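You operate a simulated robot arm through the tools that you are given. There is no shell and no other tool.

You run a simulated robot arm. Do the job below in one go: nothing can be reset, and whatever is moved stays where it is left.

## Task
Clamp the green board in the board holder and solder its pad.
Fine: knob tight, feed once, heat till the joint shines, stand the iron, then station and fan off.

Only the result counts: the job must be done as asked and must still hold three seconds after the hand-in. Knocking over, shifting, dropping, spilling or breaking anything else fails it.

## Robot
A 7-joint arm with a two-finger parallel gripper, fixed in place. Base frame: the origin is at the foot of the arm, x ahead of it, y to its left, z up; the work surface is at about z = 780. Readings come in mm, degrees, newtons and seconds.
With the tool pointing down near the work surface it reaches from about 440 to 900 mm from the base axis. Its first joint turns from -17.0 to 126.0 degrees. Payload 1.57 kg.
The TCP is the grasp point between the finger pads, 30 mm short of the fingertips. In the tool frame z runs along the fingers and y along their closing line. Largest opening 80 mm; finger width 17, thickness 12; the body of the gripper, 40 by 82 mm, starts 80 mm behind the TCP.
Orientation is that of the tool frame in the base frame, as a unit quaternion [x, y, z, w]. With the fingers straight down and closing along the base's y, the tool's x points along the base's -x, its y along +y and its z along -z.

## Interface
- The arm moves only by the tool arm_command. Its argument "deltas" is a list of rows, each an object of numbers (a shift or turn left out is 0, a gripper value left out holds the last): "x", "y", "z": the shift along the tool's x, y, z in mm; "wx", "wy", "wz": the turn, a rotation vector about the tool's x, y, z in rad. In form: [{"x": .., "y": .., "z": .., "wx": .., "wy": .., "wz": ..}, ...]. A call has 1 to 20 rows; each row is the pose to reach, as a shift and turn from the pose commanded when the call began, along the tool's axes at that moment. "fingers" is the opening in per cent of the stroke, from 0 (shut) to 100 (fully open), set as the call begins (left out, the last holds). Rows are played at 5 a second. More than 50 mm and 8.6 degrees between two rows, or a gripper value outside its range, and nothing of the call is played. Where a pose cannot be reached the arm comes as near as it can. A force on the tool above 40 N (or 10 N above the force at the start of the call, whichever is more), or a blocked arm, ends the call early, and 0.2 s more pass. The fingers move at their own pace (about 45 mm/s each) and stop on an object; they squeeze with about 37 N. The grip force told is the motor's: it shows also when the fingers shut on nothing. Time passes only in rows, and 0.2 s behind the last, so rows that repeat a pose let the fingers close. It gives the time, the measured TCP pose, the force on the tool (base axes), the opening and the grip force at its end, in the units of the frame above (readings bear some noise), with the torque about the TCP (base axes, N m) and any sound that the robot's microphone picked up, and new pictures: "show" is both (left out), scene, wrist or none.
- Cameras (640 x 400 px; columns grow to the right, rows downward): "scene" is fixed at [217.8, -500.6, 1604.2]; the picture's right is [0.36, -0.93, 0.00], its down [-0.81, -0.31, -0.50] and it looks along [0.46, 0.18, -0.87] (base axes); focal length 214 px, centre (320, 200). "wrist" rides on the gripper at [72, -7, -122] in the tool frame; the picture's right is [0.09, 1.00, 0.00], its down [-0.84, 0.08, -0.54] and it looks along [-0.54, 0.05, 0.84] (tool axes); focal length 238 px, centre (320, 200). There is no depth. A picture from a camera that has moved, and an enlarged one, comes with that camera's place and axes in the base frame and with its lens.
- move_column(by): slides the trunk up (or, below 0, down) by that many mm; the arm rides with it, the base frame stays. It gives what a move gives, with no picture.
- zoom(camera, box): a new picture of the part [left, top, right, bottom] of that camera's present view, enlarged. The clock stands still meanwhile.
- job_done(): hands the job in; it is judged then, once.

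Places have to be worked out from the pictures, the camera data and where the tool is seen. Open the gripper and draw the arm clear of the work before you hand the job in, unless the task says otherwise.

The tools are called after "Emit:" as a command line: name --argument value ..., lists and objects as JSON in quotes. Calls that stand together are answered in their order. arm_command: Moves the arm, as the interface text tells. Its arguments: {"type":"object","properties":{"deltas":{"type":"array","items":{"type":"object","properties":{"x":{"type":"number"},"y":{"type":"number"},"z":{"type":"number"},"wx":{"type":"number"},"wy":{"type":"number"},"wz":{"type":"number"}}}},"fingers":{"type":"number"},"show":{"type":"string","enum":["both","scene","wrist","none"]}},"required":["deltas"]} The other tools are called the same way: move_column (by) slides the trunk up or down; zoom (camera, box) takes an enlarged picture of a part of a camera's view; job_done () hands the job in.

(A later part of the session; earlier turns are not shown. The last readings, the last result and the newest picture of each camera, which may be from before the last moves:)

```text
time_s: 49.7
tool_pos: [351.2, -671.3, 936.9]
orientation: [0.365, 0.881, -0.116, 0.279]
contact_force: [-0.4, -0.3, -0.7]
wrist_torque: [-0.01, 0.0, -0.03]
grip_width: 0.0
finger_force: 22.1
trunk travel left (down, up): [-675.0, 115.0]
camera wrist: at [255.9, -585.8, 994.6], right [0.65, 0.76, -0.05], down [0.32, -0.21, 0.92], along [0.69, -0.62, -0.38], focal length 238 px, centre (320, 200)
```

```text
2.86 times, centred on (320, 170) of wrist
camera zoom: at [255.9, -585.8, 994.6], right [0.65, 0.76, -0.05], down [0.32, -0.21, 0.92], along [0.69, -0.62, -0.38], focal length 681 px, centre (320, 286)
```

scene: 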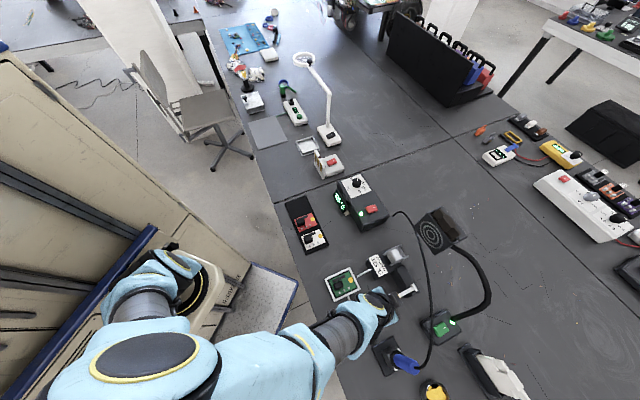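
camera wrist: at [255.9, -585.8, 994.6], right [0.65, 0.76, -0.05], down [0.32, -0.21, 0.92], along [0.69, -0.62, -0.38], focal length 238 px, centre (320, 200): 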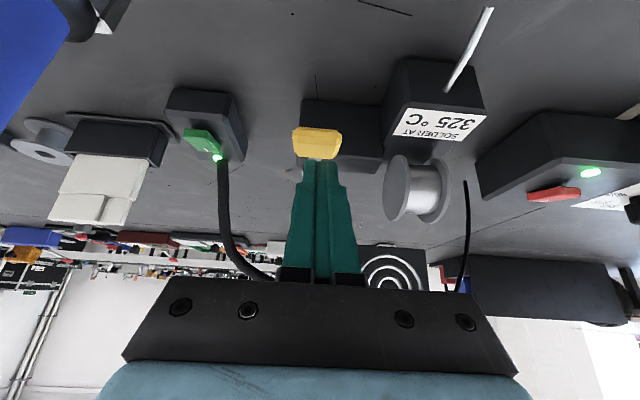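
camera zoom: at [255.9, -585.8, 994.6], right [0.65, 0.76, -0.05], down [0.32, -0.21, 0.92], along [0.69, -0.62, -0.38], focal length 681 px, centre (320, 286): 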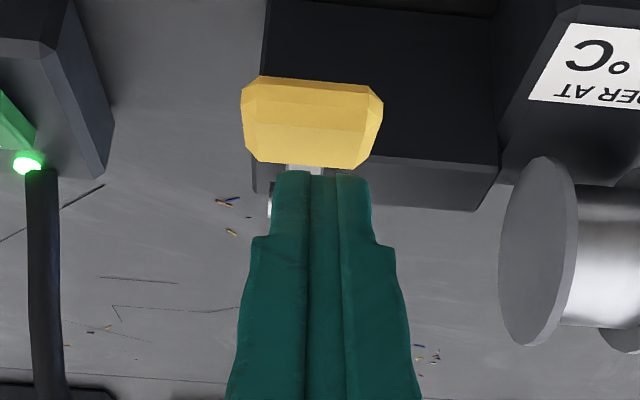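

The closed fingertips are just above and slightly behind the yellow pad's centre (about (366,-690,891)). I'll move 6 mm forward, 3 mm sideways and press straight down once until it stops.

Emit:
arm_command --deltas '[{"x": 3.3, "y": -3, "z": 16}, {"x": 6.2, "y": -3, "z": 20.1}, {"x": 9.0, "y": -3, "z": 24.2}, {"x": 11.9, "y": -3, "z": 28.3}, {"x": 14.8, "y": -3, "z": 32.4}, {"x": 14.8, "y": -3, "z": 32.4}]'

Emit:
zoom --camera "wrist" --box '[220, 70, 420, 210]'

Emit:
zoom --camera "scene" --box '[320, 240, 450, 330]'

```text
time_s: 51.1
tool_pos: [354.7, -677.2, 901.6]
orientation: [0.365, 0.881, -0.116, 0.278]
contact_force: [-1.3, -0.1, 1.0]
wrist_torque: [0.0, 0.01, -0.01]
grip_width: 0.0
finger_force: 21.1
trunk travel left (down, up): [-675.0, 115.0]
camera wrist: at [257.6, -591.5, 959.1], right [0.65, 0.76, -0.05], down [0.32, -0.21, 0.92], along [0.69, -0.62, -0.38], focal length 238 px, centre (320, 200)
```

scene: 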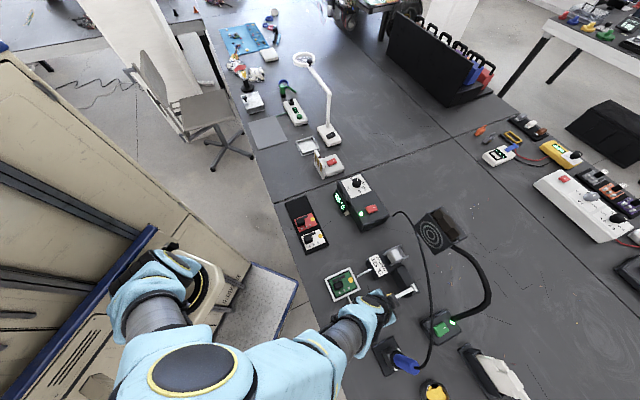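
wrist: 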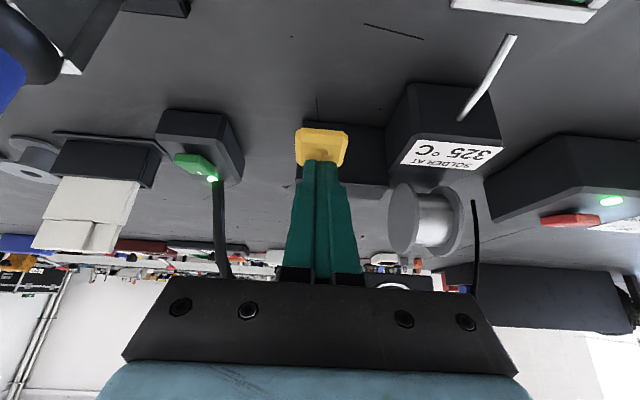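

```text
2.86 times, centred on (320, 140) of wrist
camera zoom: at [257.6, -591.5, 959.1], right [0.65, 0.76, -0.05], down [0.32, -0.21, 0.92], along [0.69, -0.62, -0.38], focal length 681 px, centre (320, 371)
```

zoom: 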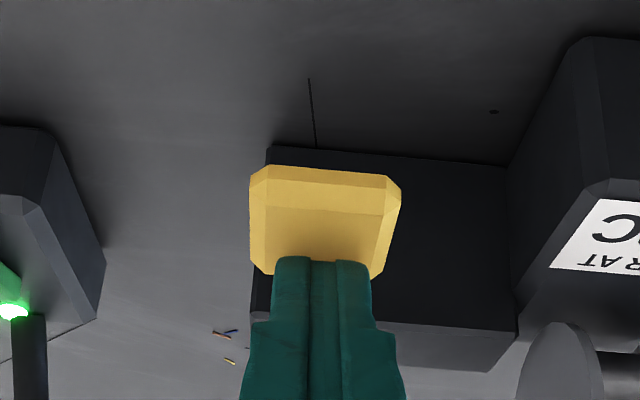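

```text
4.44 times, centred on (385, 285) of scene
camera zoom: at [217.8, -500.6, 1604.2], right [0.36, -0.93, 0.0], down [-0.81, -0.31, -0.5], along [0.46, 0.18, -0.87], focal length 953 px, centre (31, -178)
```

zoom: 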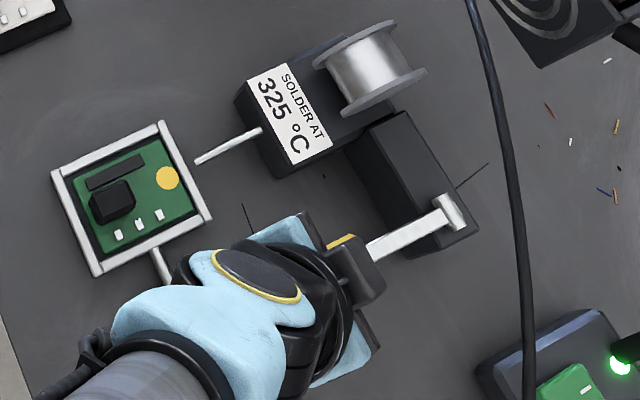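

The lever is yielding lightly (about 1 N), with the pad now near z 865. It hasn't reached its end stop, so I'll keep pressing down.

Emit:
arm_command --deltas '[{"x": 2.3, "z": 3.3}, {"x": 4.6, "z": 6.6}, {"x": 6.9, "z": 9.8}, {"x": 9.2, "z": 13.1}, {"x": 9.2, "z": 13.1}]'

Emit:
zoom --camera "wrist" --box '[220, 40, 420, 180]'

Emit:
zoom --camera "scene" --box '[320, 240, 450, 330]'

```text
time_s: 52.3
tool_pos: [353.4, -678.5, 887.9]
orientation: [0.364, 0.88, -0.118, 0.281]
contact_force: [-0.3, 1.5, 36.7]
wrist_torque: [-0.19, -0.24, 0.0]
grip_width: 0.3
finger_force: 20.8
trunk travel left (down, up): [-675.0, 115.0]
camera wrist: at [257.9, -591.1, 946.0], right [0.65, 0.76, -0.06], down [0.32, -0.2, 0.93], along [0.69, -0.62, -0.37], focal length 238 px, centre (320, 200)
```

scene: 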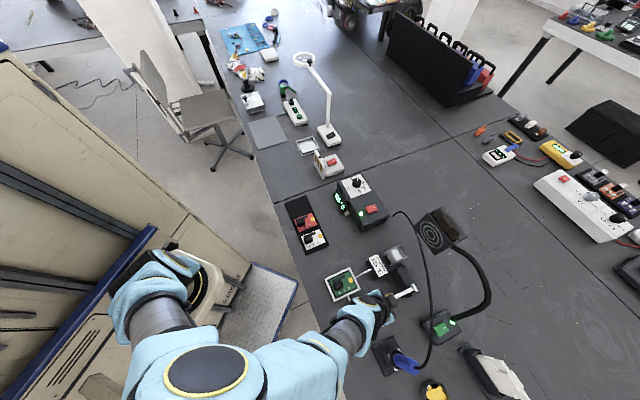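
wrist: 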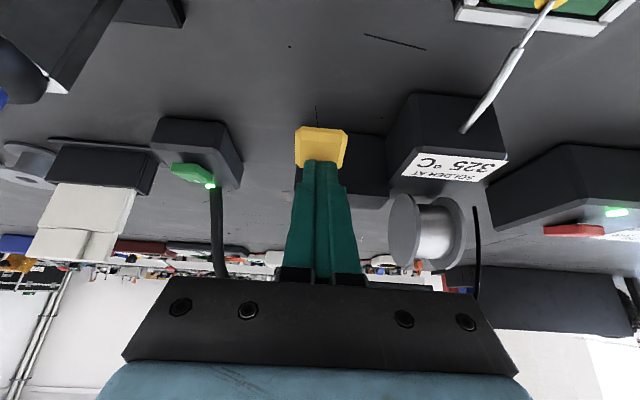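

```text
2.86 times, centred on (320, 110) of wrist
camera zoom: at [257.9, -591.1, 946.0], right [0.65, 0.76, -0.06], down [0.32, -0.2, 0.93], along [0.69, -0.62, -0.37], focal length 681 px, centre (320, 457)
```

zoom: 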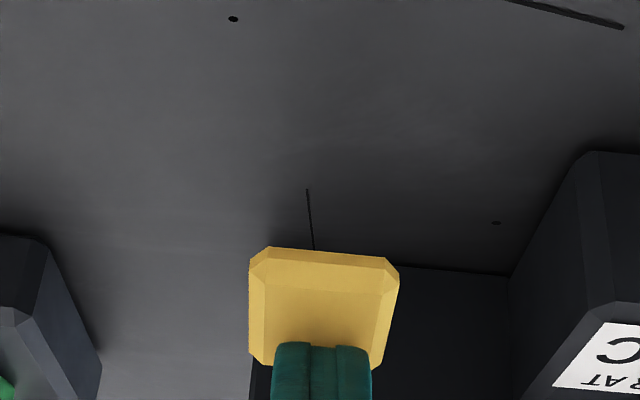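

```text
4.44 times, centred on (385, 285) of scene
camera zoom: at [217.8, -500.6, 1604.2], right [0.36, -0.93, 0.0], down [-0.81, -0.31, -0.5], along [0.46, 0.18, -0.87], focal length 953 px, centre (31, -178)
```

zoom: 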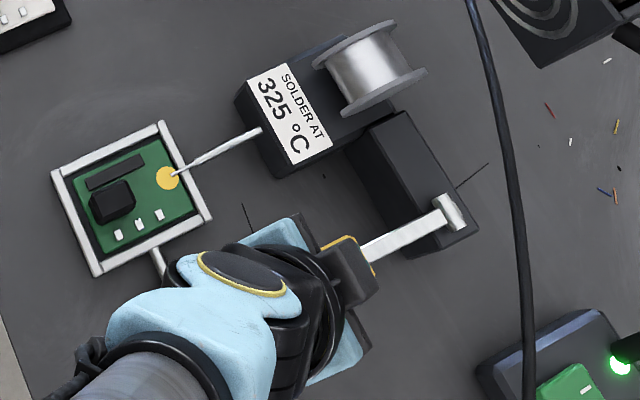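

The wire has fed out onto the pad and the lever is at its end stop (37 N). I'll look at the pad, then lift off the lever once.

Emit:
zoom --camera "scene" --box '[325, 255, 385, 305]'

Emit:
arm_command --deltas '[{"x": -5, "z": -8}, {"x": -12, "z": -18}, {"x": -20, "z": -32}, {"x": -28, "z": -45}, {"x": -28, "z": -60}, {"x": -28, "z": -60}]'

Emit:
zoom --camera "scene" --box '[325, 255, 385, 305]'

Emit:
zoom --camera "wrist" --box '[220, 40, 420, 180]'

```text
8.00 times, centred on (355, 280) of scene
camera zoom: at [217.8, -500.6, 1604.2], right [0.36, -0.93, 0.0], down [-0.81, -0.31, -0.5], along [0.46, 0.18, -0.87], focal length 1716 px, centre (40, -440)
```

zoom: 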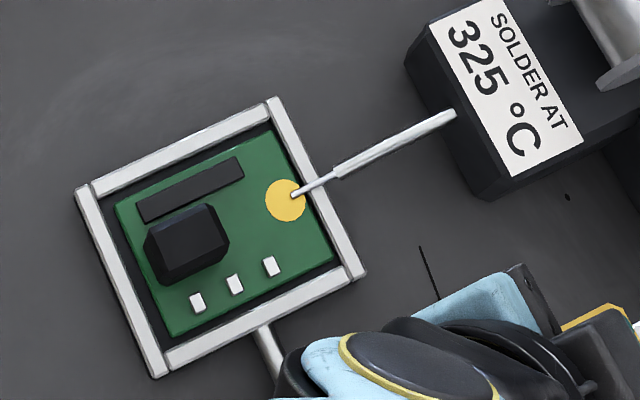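

```text
time_s: 53.7
tool_pos: [345.8, -667.2, 949.9]
orientation: [0.365, 0.881, -0.116, 0.279]
contact_force: [0.6, 0.9, 0.2]
wrist_torque: [0.0, 0.01, 0.01]
grip_width: 0.0
finger_force: 20.7
trunk travel left (down, up): [-675.0, 115.0]
camera wrist: at [248.7, -581.9, 1009.4], right [0.65, 0.76, -0.05], down [0.32, -0.21, 0.92], along [0.69, -0.62, -0.38], focal length 238 px, centre (320, 200)
```

scene: 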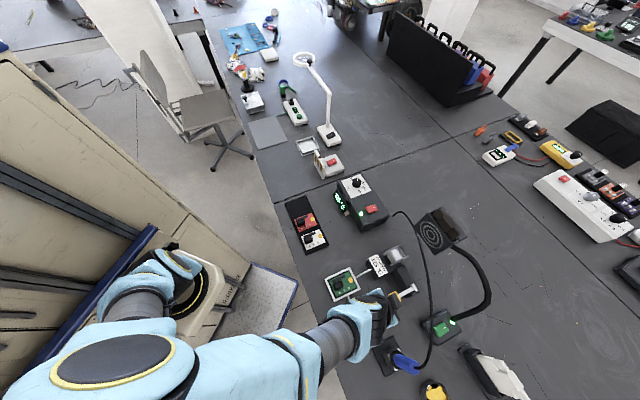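
wrist: 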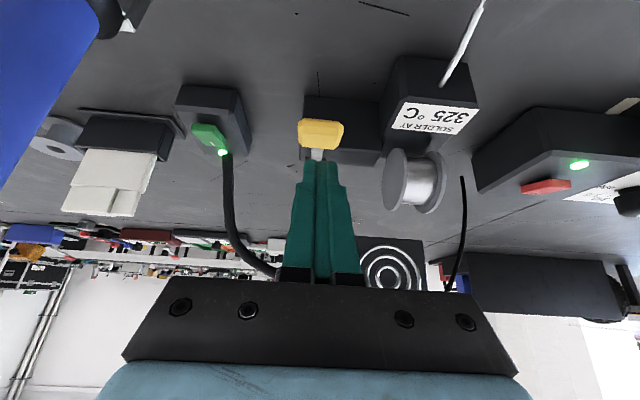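

```text
8.00 times, centred on (355, 280) of scene
camera zoom: at [217.8, -500.6, 1604.2], right [0.36, -0.93, 0.0], down [-0.81, -0.31, -0.5], along [0.46, 0.18, -0.87], focal length 1716 px, centre (40, -440)
```

zoom: 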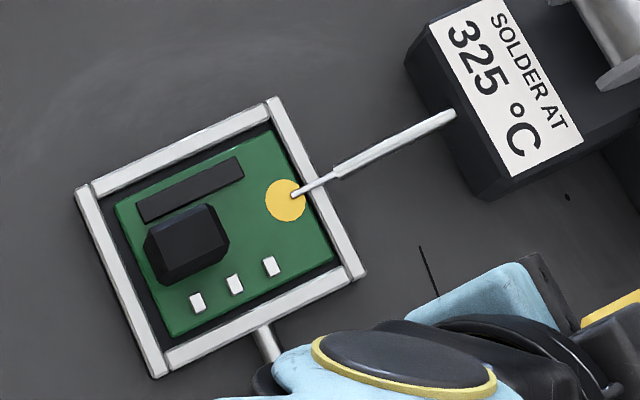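

```text
2.86 times, centred on (320, 110) of wrist
camera zoom: at [248.7, -581.9, 1009.4], right [0.65, 0.76, -0.05], down [0.32, -0.21, 0.92], along [0.69, -0.62, -0.38], focal length 681 px, centre (320, 457)
```

zoom: 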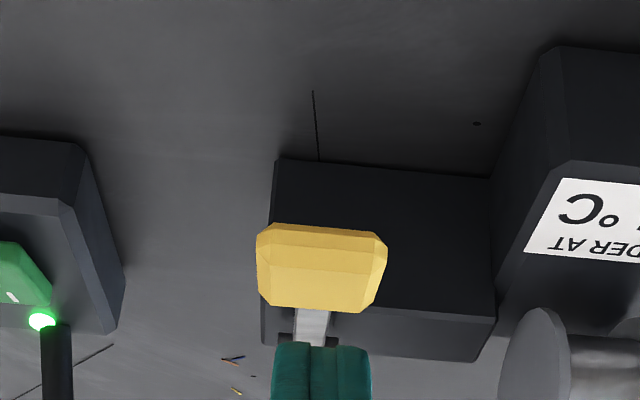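

The feed is done: the wire now reaches onto the pad and the lever has sprung back. Next is the iron, standing upright in its tube with the axis near (216,-733) and the handle from z≈885 to 995. I'll back away, slide sideways with the fingers opening, and look at the handle.

Emit:
arm_command --deltas '[{"x": 36.8, "z": -25.9}, {"x": 73.5, "z": -51.8}, {"x": 114, "z": -74.2}, {"x": 114, "y": -46, "z": -74.2}, {"x": 114, "y": -92, "z": -74.2}, {"x": 114, "y": -138, "z": -74.2}, {"x": 114, "y": -138, "z": -74.2}]' --fingers 100

Emit:
zoom --camera "wrist" --box '[200, 60, 440, 230]'

```text
time_s: 55.3
tool_pos: [149.7, -673.8, 946.2]
orientation: [0.365, 0.881, -0.116, 0.278]
contact_force: [-0.1, 0.7, 0.0]
wrist_torque: [0.01, 0.01, 0.01]
grip_width: 79.8
finger_force: 0.0
trunk travel left (down, up): [-675.0, 115.0]
camera wrist: at [54.7, -587.2, 1004.1], right [0.65, 0.76, -0.05], down [0.32, -0.21, 0.92], along [0.69, -0.62, -0.38], focal length 238 px, centre (320, 200)
```

scene: 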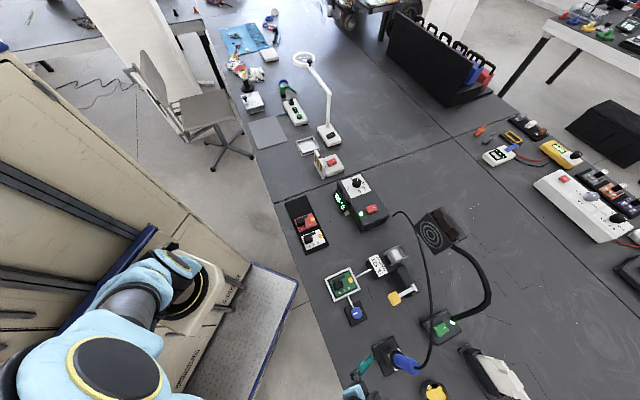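
wrist: 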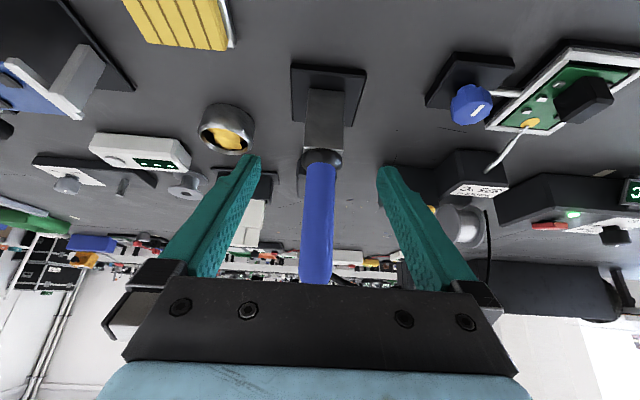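

```text
2.35 times, centred on (320, 145) of wrist
camera zoom: at [54.7, -587.2, 1004.1], right [0.65, 0.76, -0.05], down [0.32, -0.21, 0.92], along [0.69, -0.62, -0.38], focal length 561 px, centre (320, 329)
```

zoom: 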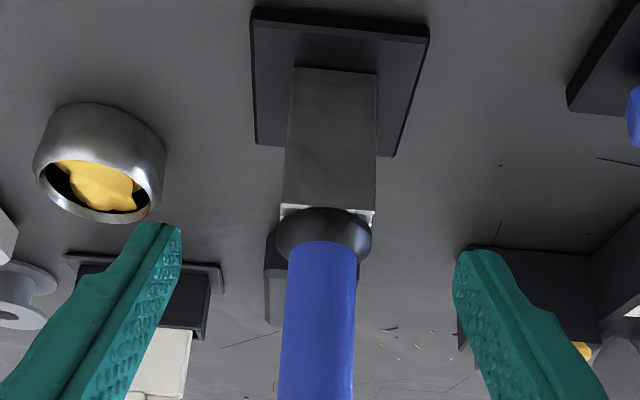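

The handle (about 26 mm thick) is lined up between the open fingers, 3 mm to one side and about 87 mm ahead. I'm advancing onto it at z≈945 and closing.

Emit:
arm_command --deltas '[{"x": -20, "y": 3.1, "z": 14.1}, {"x": -42, "y": 3.1, "z": 29.6}, {"x": -62, "y": 3.1, "z": 43.7}, {"x": -71.1, "y": 3.1, "z": 50.1}, {"x": -71.1, "y": 3.1, "z": 50.1}]'

Emit:
zoom --camera "wrist" --box '[200, 60, 440, 290]'

Emit:
zoom --camera "scene" --box '[340, 310, 470, 400]'

```text
time_s: 56.5
tool_pos: [217.2, -730.6, 946.3]
orientation: [0.365, 0.881, -0.116, 0.278]
contact_force: [-0.6, 0.2, 0.2]
wrist_torque: [-0.01, 0.03, -0.03]
grip_width: 80.0
finger_force: 0.0
trunk travel left (down, up): [-675.0, 115.0]
camera wrist: at [121.1, -644.8, 1004.4], right [0.65, 0.76, -0.05], down [0.32, -0.21, 0.92], along [0.69, -0.62, -0.38], focal length 238 px, centre (320, 200)
```

scene: 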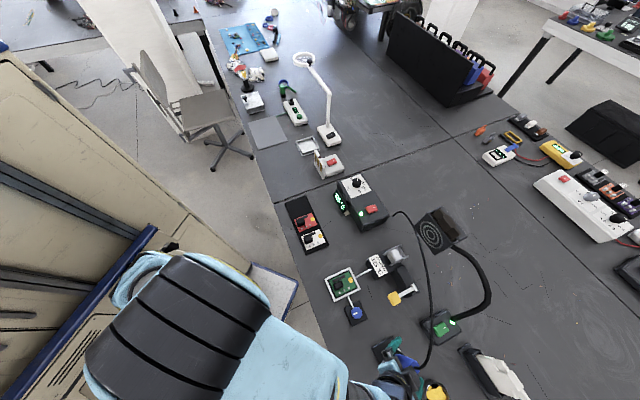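
wrist: 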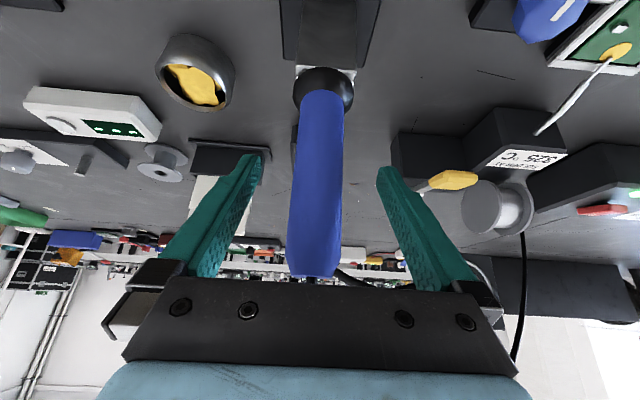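

```text
1.74 times, centred on (320, 175) of wrist
camera zoom: at [121.1, -644.8, 1004.4], right [0.65, 0.76, -0.05], down [0.32, -0.21, 0.92], along [0.69, -0.62, -0.38], focal length 414 px, centre (320, 244)
```

zoom: 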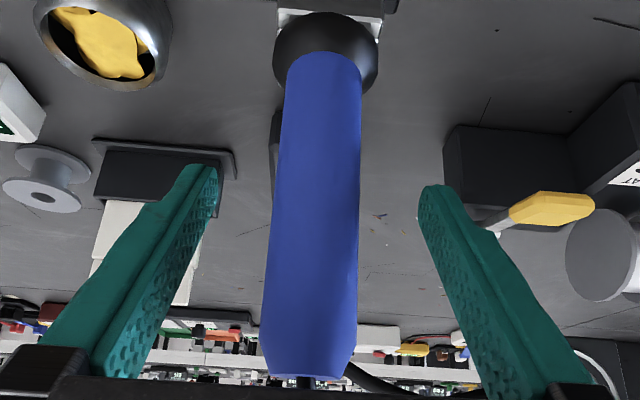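

```text
4.44 times, centred on (405, 355) of scene
camera zoom: at [217.8, -500.6, 1604.2], right [0.36, -0.93, 0.0], down [-0.81, -0.31, -0.5], along [0.46, 0.18, -0.87], focal length 953 px, centre (-58, -489)
```

zoom: 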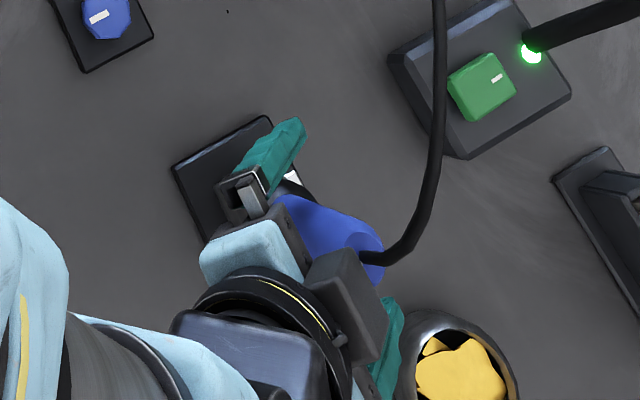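

The handle passes through the grasp point about 2.5 mm off-centre. I'll correct that and close on it.

Emit:
arm_command --deltas '[{"y": -2.5}, {"y": -2.5}]' --show "none"

Emit:
arm_command --deltas '[{"z": 0}, {"z": 0}, {"z": 0}, {"z": 0}, {"z": 0}, {"z": 0}]' --fingers 0 --show "wrist"

```text
time_s: 57.1
tool_pos: [214.7, -732.0, 945.0]
orientation: [0.366, 0.881, -0.116, 0.278]
contact_force: [-0.9, -0.5, -0.3]
wrist_torque: [-0.02, 0.01, 0.02]
grip_width: 79.9
finger_force: 0.2
trunk travel left (down, up): [-675.0, 115.0]
```

```text
time_s: 58.5
tool_pos: [213.9, -732.8, 944.8]
orientation: [0.365, 0.881, -0.116, 0.278]
contact_force: [0.7, 0.6, 0.6]
wrist_torque: [0.0, 0.05, -0.01]
grip_width: 29.1
finger_force: 36.9
trunk travel left (down, up): [-675.0, 115.0]
camera wrist: at [118.2, -646.1, 1003.9], right [0.65, 0.76, -0.05], down [0.32, -0.21, 0.92], along [0.69, -0.62, -0.38], focal length 238 px, centre (320, 200)
```

wrist: 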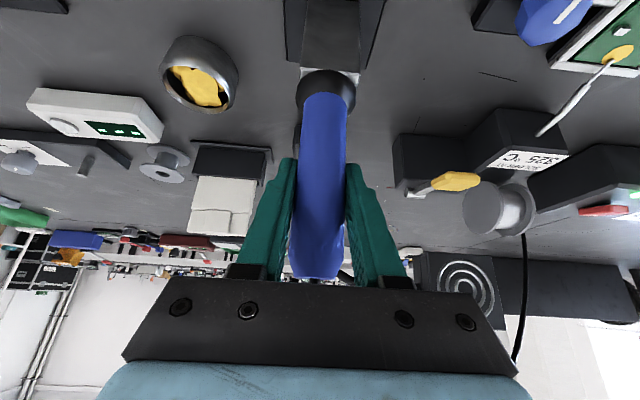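

The iron is gripped (29 mm, 37 N). I'm lifting it straight up out of the tube.

Emit:
arm_command --deltas '[{"x": -5.8, "z": -8.2}, {"x": -14.4, "z": -20.4}, {"x": -25.9, "z": -36.8}, {"x": -37.4, "z": -53.1}, {"x": -49, "z": -69.4}, {"x": -63.4, "z": -89.9}, {"x": -63.4, "z": -89.9}]'

Emit:
zoom --camera "wrist" --box '[220, 0, 440, 150]'

Emit:
zoom --camera "scene" --box '[330, 270, 520, 400]'

```text
time_s: 60.1
tool_pos: [214.4, -731.6, 1056.3]
orientation: [0.366, 0.88, -0.117, 0.277]
contact_force: [-0.2, -0.8, -2.6]
wrist_torque: [0.01, 0.0, 0.02]
grip_width: 29.1
finger_force: 36.7
trunk travel left (down, up): [-675.0, 115.0]
camera wrist: at [118.3, -646.3, 1114.4], right [0.65, 0.76, -0.05], down [0.32, -0.21, 0.92], along [0.69, -0.62, -0.38], focal length 238 px, centre (320, 200)
```

scene: 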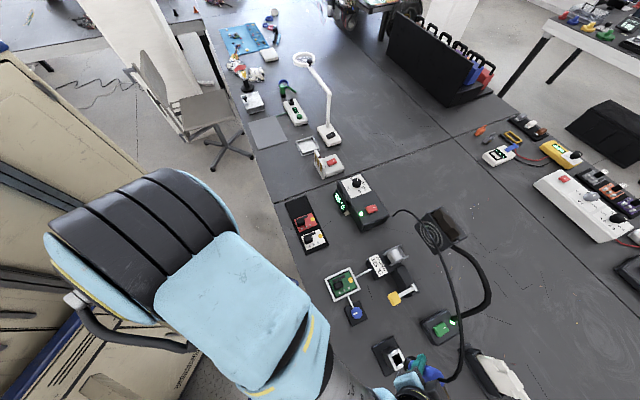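
wrist: 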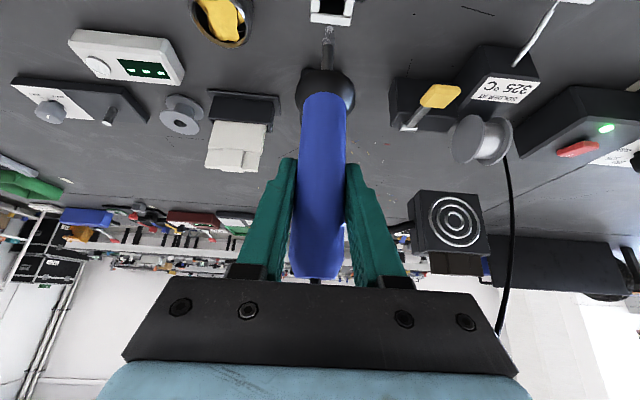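

```text
2.67 times, centred on (330, 75) of wrist
camera zoom: at [118.3, -646.3, 1114.4], right [0.65, 0.76, -0.05], down [0.32, -0.21, 0.92], along [0.69, -0.62, -0.38], focal length 636 px, centre (293, 533)
```

zoom: 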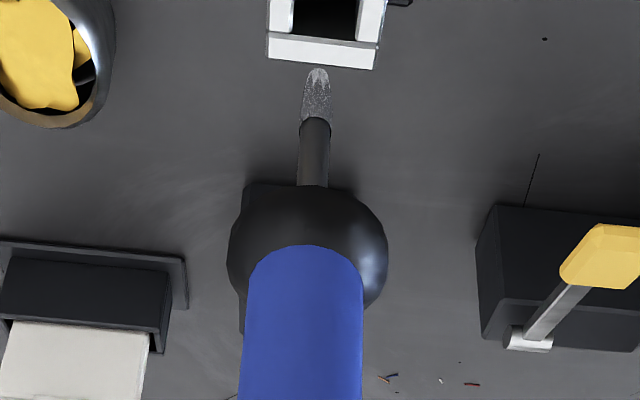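

```text
3.08 times, centred on (425, 335) of scene
camera zoom: at [217.8, -500.6, 1604.2], right [0.36, -0.93, 0.0], down [-0.81, -0.31, -0.5], along [0.46, 0.18, -0.87], focal length 660 px, centre (-3, -215)
```

zoom: 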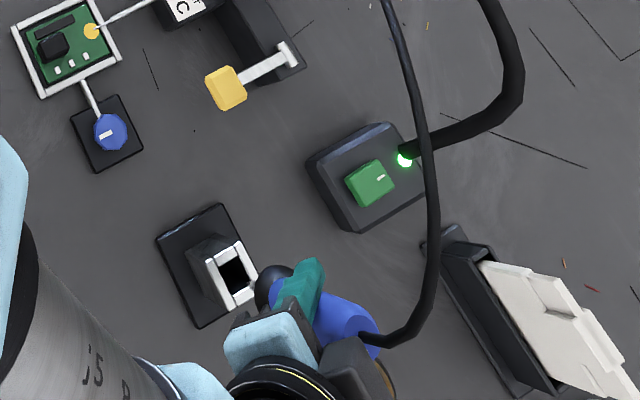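

The iron came out cleanly, with the tip about 151 mm below the grasp point. The pad centre is at about (384,-555,797). I'll carry the iron at this height across to just above the pad.

Emit:
arm_command --deltas '[{"x": 1, "y": 35, "z": -0.7}, {"x": 2, "y": 78, "z": -1.4}, {"x": 3, "y": 122, "z": -2}, {"x": 4, "y": 165, "z": -2.8}, {"x": 5, "y": 208, "z": -3.5}, {"x": 5.6, "y": 245, "z": -4}, {"x": 5.6, "y": 245, "z": -4}]'

Emit:
zoom --camera "wrist" --box '[240, 0, 400, 110]'

Emit:
zoom --camera "scene" --box '[310, 230, 440, 330]'

```text
time_s: 61.7
tool_pos: [384.6, -546.3, 1054.9]
orientation: [0.364, 0.881, -0.116, 0.279]
contact_force: [0.4, 0.1, -0.8]
wrist_torque: [0.0, 0.0, 0.01]
grip_width: 29.0
finger_force: 37.1
trunk travel left (down, up): [-675.0, 115.0]
camera wrist: at [288.2, -461.3, 1113.3], right [0.65, 0.76, -0.05], down [0.32, -0.21, 0.92], along [0.69, -0.62, -0.38], focal length 238 px, centre (320, 200)
```

scene: 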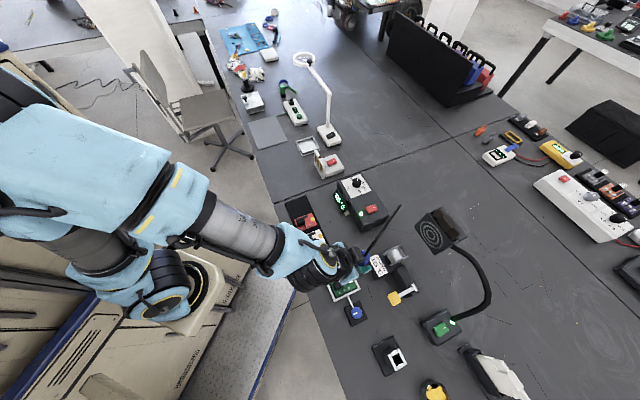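
wrist: 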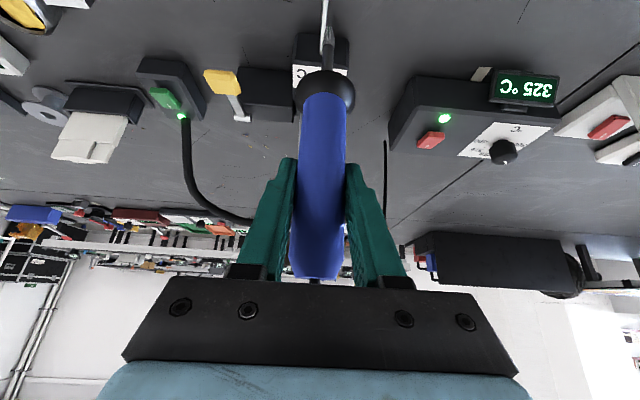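

```text
3.64 times, centred on (320, 55) of wrist
camera zoom: at [288.2, -461.3, 1113.3], right [0.65, 0.76, -0.05], down [0.32, -0.21, 0.92], along [0.69, -0.62, -0.38], focal length 867 px, centre (320, 727)
```

zoom: 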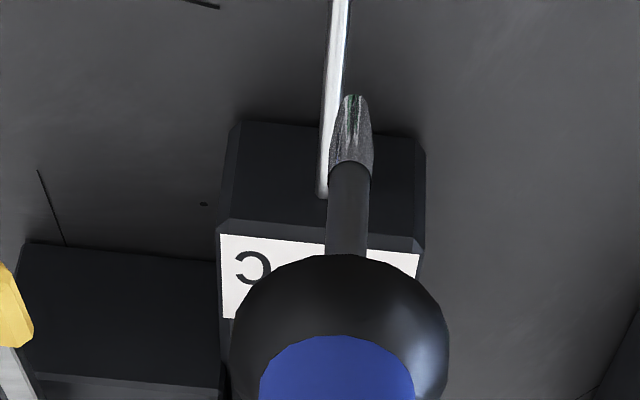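

```text
4.00 times, centred on (375, 280) of scene
camera zoom: at [217.8, -500.6, 1604.2], right [0.36, -0.93, 0.0], down [-0.81, -0.31, -0.5], along [0.46, 0.18, -0.87], focal length 858 px, centre (100, -120)
```

zoom: 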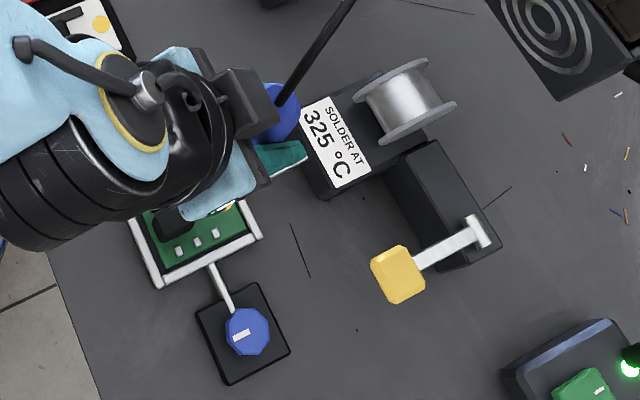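

Emit:
arm_command --deltas '[{"x": -3.1, "y": -5.5, "z": 2.2}, {"x": 10, "y": -5.5, "z": 20}, {"x": 25, "y": -5.5, "z": 42}, {"x": 37, "y": -5.5, "z": 59}, {"x": 43, "y": -5.5, "z": 67.5}, {"x": 43, "y": -5.5, "z": 67.5}, {"x": 43, "y": -5.5, "z": 67.5}]'

Emit:
zoom --camera "wrist" --box '[260, 0, 400, 90]'

Emit:
zoom --camera "scene" --box '[320, 240, 400, 310]'

```text
time_s: 63.3
tool_pos: [381.8, -558.6, 974.5]
orientation: [0.366, 0.881, -0.117, 0.278]
contact_force: [-0.2, 0.4, -2.4]
wrist_torque: [0.03, 0.02, 0.01]
grip_width: 29.0
finger_force: 37.1
trunk travel left (down, up): [-675.0, 115.0]
camera wrist: at [285.5, -472.1, 1032.4], right [0.65, 0.76, -0.05], down [0.32, -0.21, 0.92], along [0.69, -0.62, -0.38], focal length 238 px, centre (320, 200)
```

scene: 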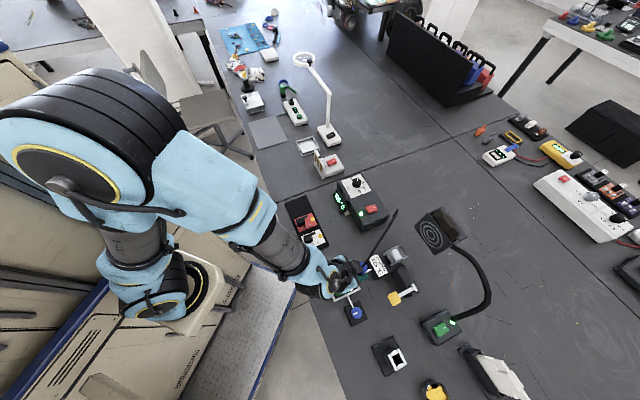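
wrist: 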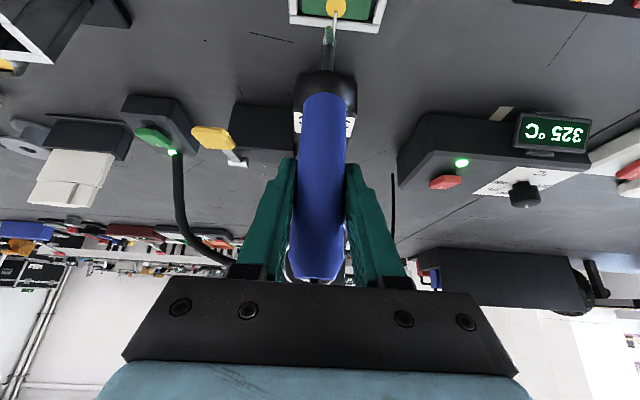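

```text
4.44 times, centred on (330, 45) of wrist
camera zoom: at [285.5, -472.1, 1032.4], right [0.65, 0.76, -0.05], down [0.32, -0.21, 0.92], along [0.69, -0.62, -0.38], focal length 1059 px, centre (276, 889)
```

zoom: 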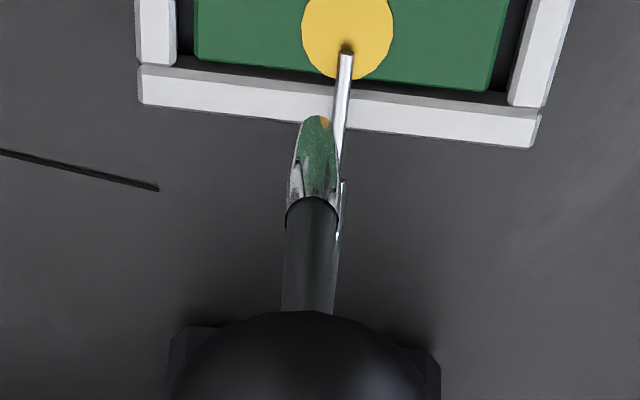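

```text
5.71 times, centred on (360, 275) of scene
camera zoom: at [217.8, -500.6, 1604.2], right [0.36, -0.93, 0.0], down [-0.81, -0.31, -0.5], along [0.46, 0.18, -0.87], focal length 1226 px, centre (91, -229)
```

zoom: 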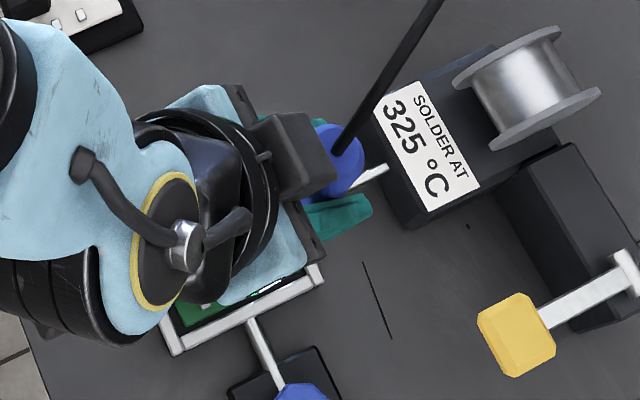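

The tip and pad are both visible now. The tip would land about 5 mm to one side of the pad, so I'll shift sideways +5 mm and descend to a few millimetres above it.

Emit:
arm_command --deltas '[{"x": 0, "y": 5, "z": 0}, {"x": 5.8, "y": 5, "z": 8.2}, {"x": 10.4, "y": 5, "z": 14.7}, {"x": 10.4, "y": 5, "z": 14.7}, {"x": 10.4, "y": 5, "z": 14.7}]' --show "wrist"

Emit:
zoom --camera "wrist" --box '[280, 0, 380, 70]'

```text
time_s: 64.5
tool_pos: [386.5, -557.1, 957.3]
orientation: [0.365, 0.881, -0.116, 0.277]
contact_force: [0.8, 0.5, -2.4]
wrist_torque: [-0.01, -0.02, -0.02]
grip_width: 28.8
finger_force: 36.5
trunk travel left (down, up): [-675.0, 115.0]
camera wrist: at [289.4, -470.8, 1015.8], right [0.65, 0.76, -0.05], down [0.32, -0.21, 0.92], along [0.69, -0.62, -0.38], focal length 238 px, centre (320, 200)
```

wrist: 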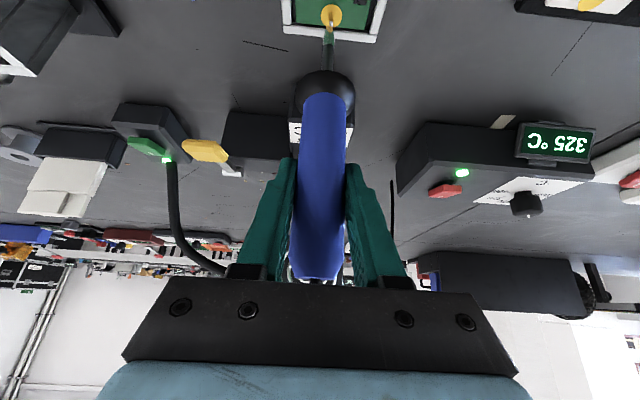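

```text
5.71 times, centred on (330, 35) of wrist
camera zoom: at [289.4, -470.8, 1015.8], right [0.65, 0.76, -0.05], down [0.32, -0.21, 0.92], along [0.69, -0.62, -0.38], focal length 1362 px, centre (263, 1143)
```

zoom: 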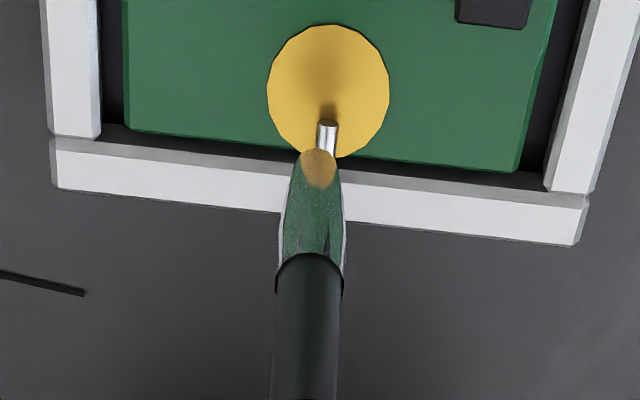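

The tip is about 9 mm above the pad. It would land 3.6 mm too far out and 1.7 mm to one side, near the wire's end. I'll correct most of that and lower 6 mm.

Emit:
arm_command --deltas '[{"x": 1.3, "y": 1.7, "z": -0.9}, {"x": 3.0, "y": 1.7, "z": 1.5}, {"x": 4.8, "y": 1.7, "z": 4.0}, {"x": 4.8, "y": 1.7, "z": 4.0}]' --show "wrist"

Emit:
zoom --camera "wrist" --box '[280, 0, 380, 70]'

```text
time_s: 65.5
tool_pos: [385.1, -553.9, 951.0]
orientation: [0.365, 0.881, -0.116, 0.279]
contact_force: [-0.6, -0.5, -2.0]
wrist_torque: [0.0, 0.01, 0.0]
grip_width: 29.2
finger_force: 37.3
trunk travel left (down, up): [-675.0, 115.0]
camera wrist: at [288.7, -468.9, 1009.4], right [0.65, 0.76, -0.05], down [0.32, -0.21, 0.92], along [0.69, -0.62, -0.38], focal length 238 px, centre (320, 200)
```

wrist: 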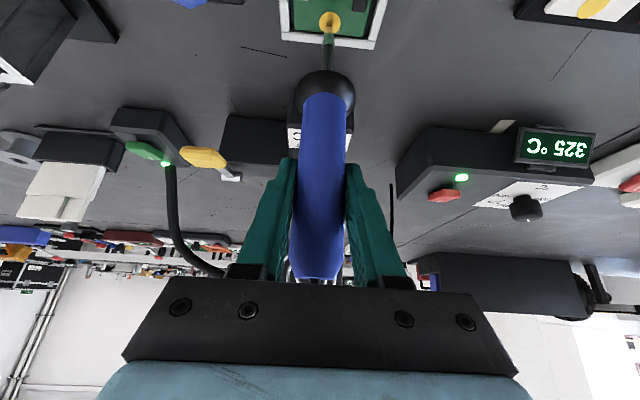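

```text
5.71 times, centred on (330, 35) of wrist
camera zoom: at [288.7, -468.9, 1009.4], right [0.65, 0.76, -0.05], down [0.32, -0.21, 0.92], along [0.69, -0.62, -0.38], focal length 1362 px, centre (263, 1143)
```

zoom: 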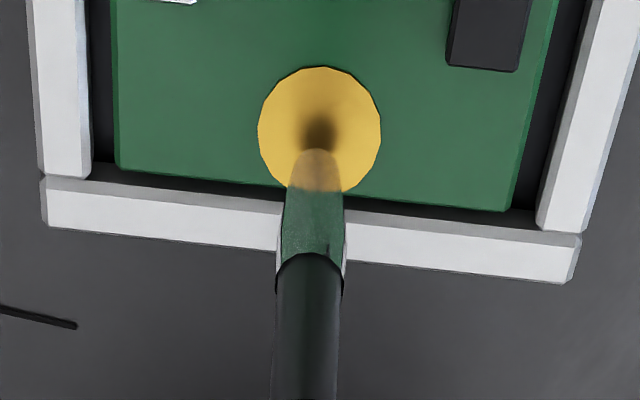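

The tip is hovering about 2–3 mm above the pad centre. I'm lowering it gently until it touches.

Emit:
arm_command --deltas '[{"x": 0.6, "y": 0.4, "z": 0.8}, {"x": 1.2, "y": 0.4, "z": 1.6}, {"x": 1.2, "y": 0.4, "z": 1.6}]' --show "wrist"

Emit:
zoom --camera "wrist" --box '[280, 0, 380, 70]'

```text
time_s: 66.3
tool_pos: [385.1, -553.3, 948.5]
orientation: [0.365, 0.881, -0.116, 0.277]
contact_force: [-0.3, -0.3, -1.9]
wrist_torque: [-0.02, -0.02, 0.0]
grip_width: 29.1
finger_force: 37.2
trunk travel left (down, up): [-675.0, 115.0]
camera wrist: at [288.5, -468.5, 1007.2], right [0.65, 0.76, -0.05], down [0.32, -0.21, 0.92], along [0.69, -0.62, -0.38], focal length 238 px, centre (320, 200)
```

wrist: 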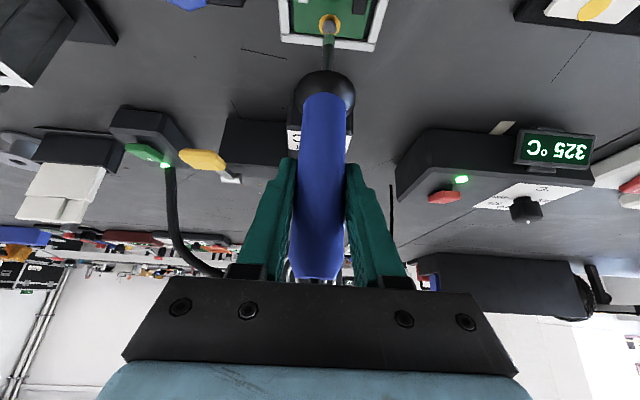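

```text
5.71 times, centred on (330, 35) of wrist
camera zoom: at [288.5, -468.5, 1007.2], right [0.65, 0.76, -0.05], down [0.32, -0.21, 0.92], along [0.69, -0.62, -0.38], focal length 1362 px, centre (263, 1143)
```

zoom: 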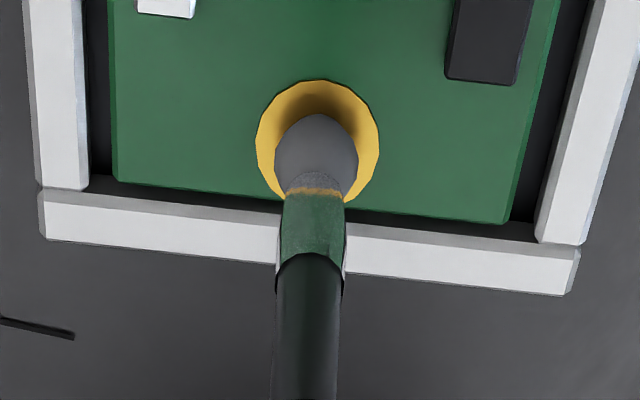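

A dull grey solder blob has formed under the tip, so heating has begun. I'll hold here and check often for the shine.

Emit:
arm_command --deltas '[{"z": 0}, {"z": 0}]' --show "wrist"

Emit:
zoom --camera "wrist" --box '[280, 0, 380, 70]'

```text
time_s: 66.9
tool_pos: [383.8, -553.9, 948.2]
orientation: [0.365, 0.881, -0.116, 0.278]
contact_force: [-0.5, 1.0, -2.1]
wrist_torque: [0.01, -0.01, -0.04]
grip_width: 29.0
finger_force: 36.9
trunk travel left (down, up): [-675.0, 115.0]
camera wrist: at [288.5, -468.6, 1007.2], right [0.65, 0.76, -0.05], down [0.32, -0.21, 0.92], along [0.69, -0.62, -0.38], focal length 238 px, centre (320, 200)
```

wrist: 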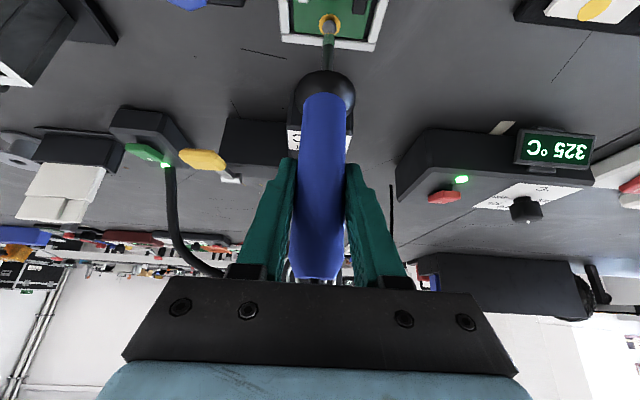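

```text
5.71 times, centred on (330, 35) of wrist
camera zoom: at [288.5, -468.6, 1007.2], right [0.65, 0.76, -0.05], down [0.32, -0.21, 0.92], along [0.69, -0.62, -0.38], focal length 1362 px, centre (263, 1143)
```

zoom: 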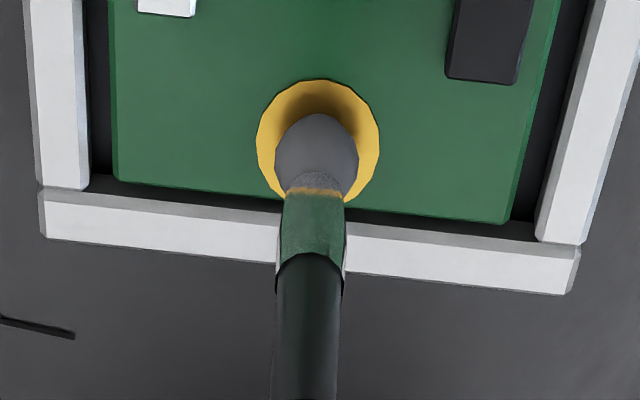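

Emit:
arm_command --deltas '[{"z": 0}, {"z": 0}]' --show "wrist"

Emit:
zoom --camera "wrist" --box '[280, 0, 380, 70]'

```text
time_s: 67.5
tool_pos: [383.4, -554.8, 949.3]
orientation: [0.365, 0.881, -0.116, 0.278]
contact_force: [-0.3, 1.1, -1.7]
wrist_torque: [-0.02, 0.02, -0.02]
grip_width: 29.0
finger_force: 37.2
trunk travel left (down, up): [-675.0, 115.0]
camera wrist: at [288.5, -468.5, 1007.2], right [0.65, 0.76, -0.05], down [0.32, -0.21, 0.92], along [0.69, -0.62, -0.38], focal length 238 px, centre (320, 200)
```

wrist: 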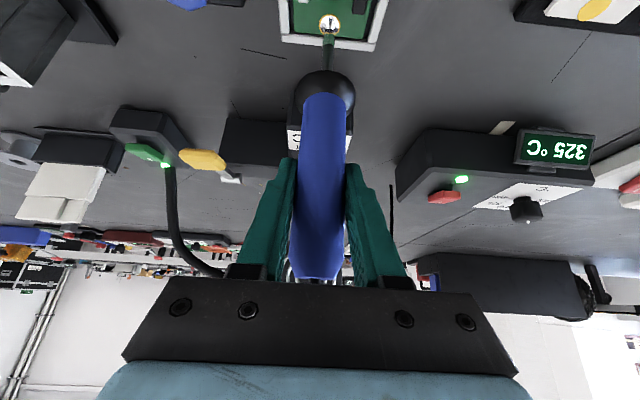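

```text
5.71 times, centred on (330, 35) of wrist
camera zoom: at [288.5, -468.5, 1007.2], right [0.65, 0.76, -0.05], down [0.32, -0.21, 0.92], along [0.69, -0.62, -0.38], focal length 1362 px, centre (263, 1143)
```

zoom: 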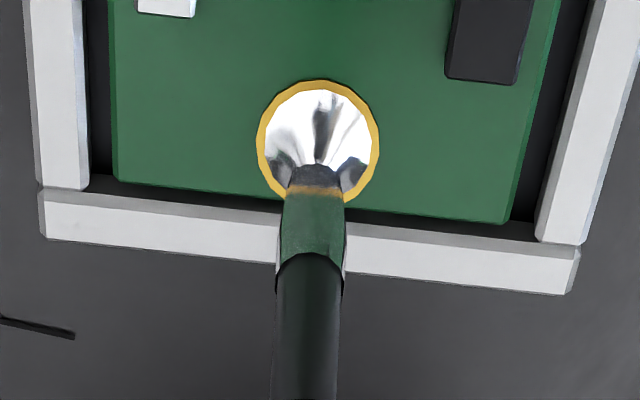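

The joint is bright and shiny now. Lifting the iron off straight up at once.

Emit:
arm_command --deltas '[{"x": -17, "z": -24.5}, {"x": -40, "z": -57}, {"x": -61.6, "z": -87.4}, {"x": -61.6, "z": -87.4}]'

Emit:
zoom --camera "scene" --box '[310, 240, 400, 310]'

```text
time_s: 68.5
tool_pos: [386.5, -552.2, 1055.1]
orientation: [0.365, 0.881, -0.116, 0.278]
contact_force: [0.2, 0.2, -1.8]
wrist_torque: [-0.01, 0.02, 0.02]
grip_width: 28.9
finger_force: 37.9
trunk travel left (down, up): [-675.0, 115.0]
camera wrist: at [290.2, -465.6, 1114.2], right [0.65, 0.76, -0.05], down [0.32, -0.21, 0.92], along [0.69, -0.62, -0.38], focal length 238 px, centre (320, 200)
```

scene: 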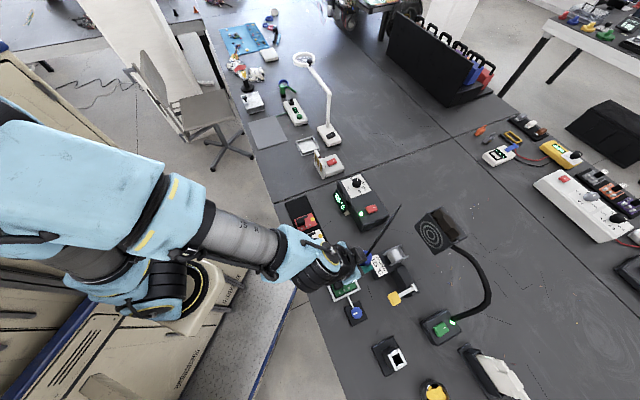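
wrist: 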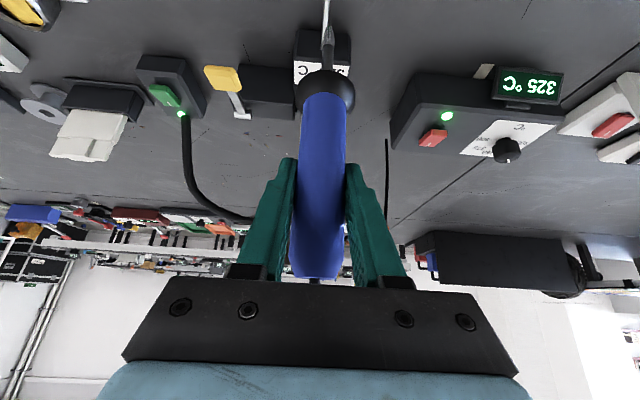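

```text
5.71 times, centred on (355, 275) of scene
camera zoom: at [217.8, -500.6, 1604.2], right [0.36, -0.93, 0.0], down [-0.81, -0.31, -0.5], along [0.46, 0.18, -0.87], focal length 1226 px, centre (120, -229)
```

zoom: 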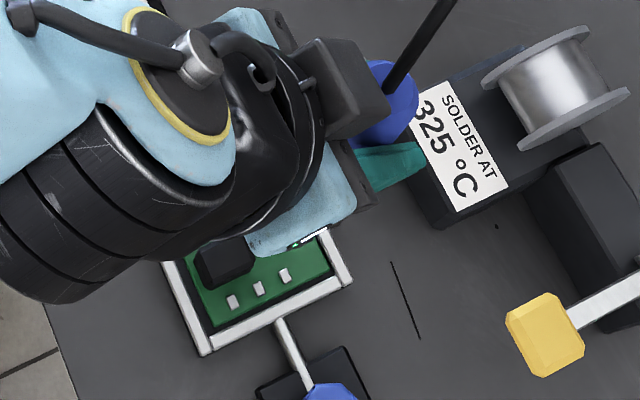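

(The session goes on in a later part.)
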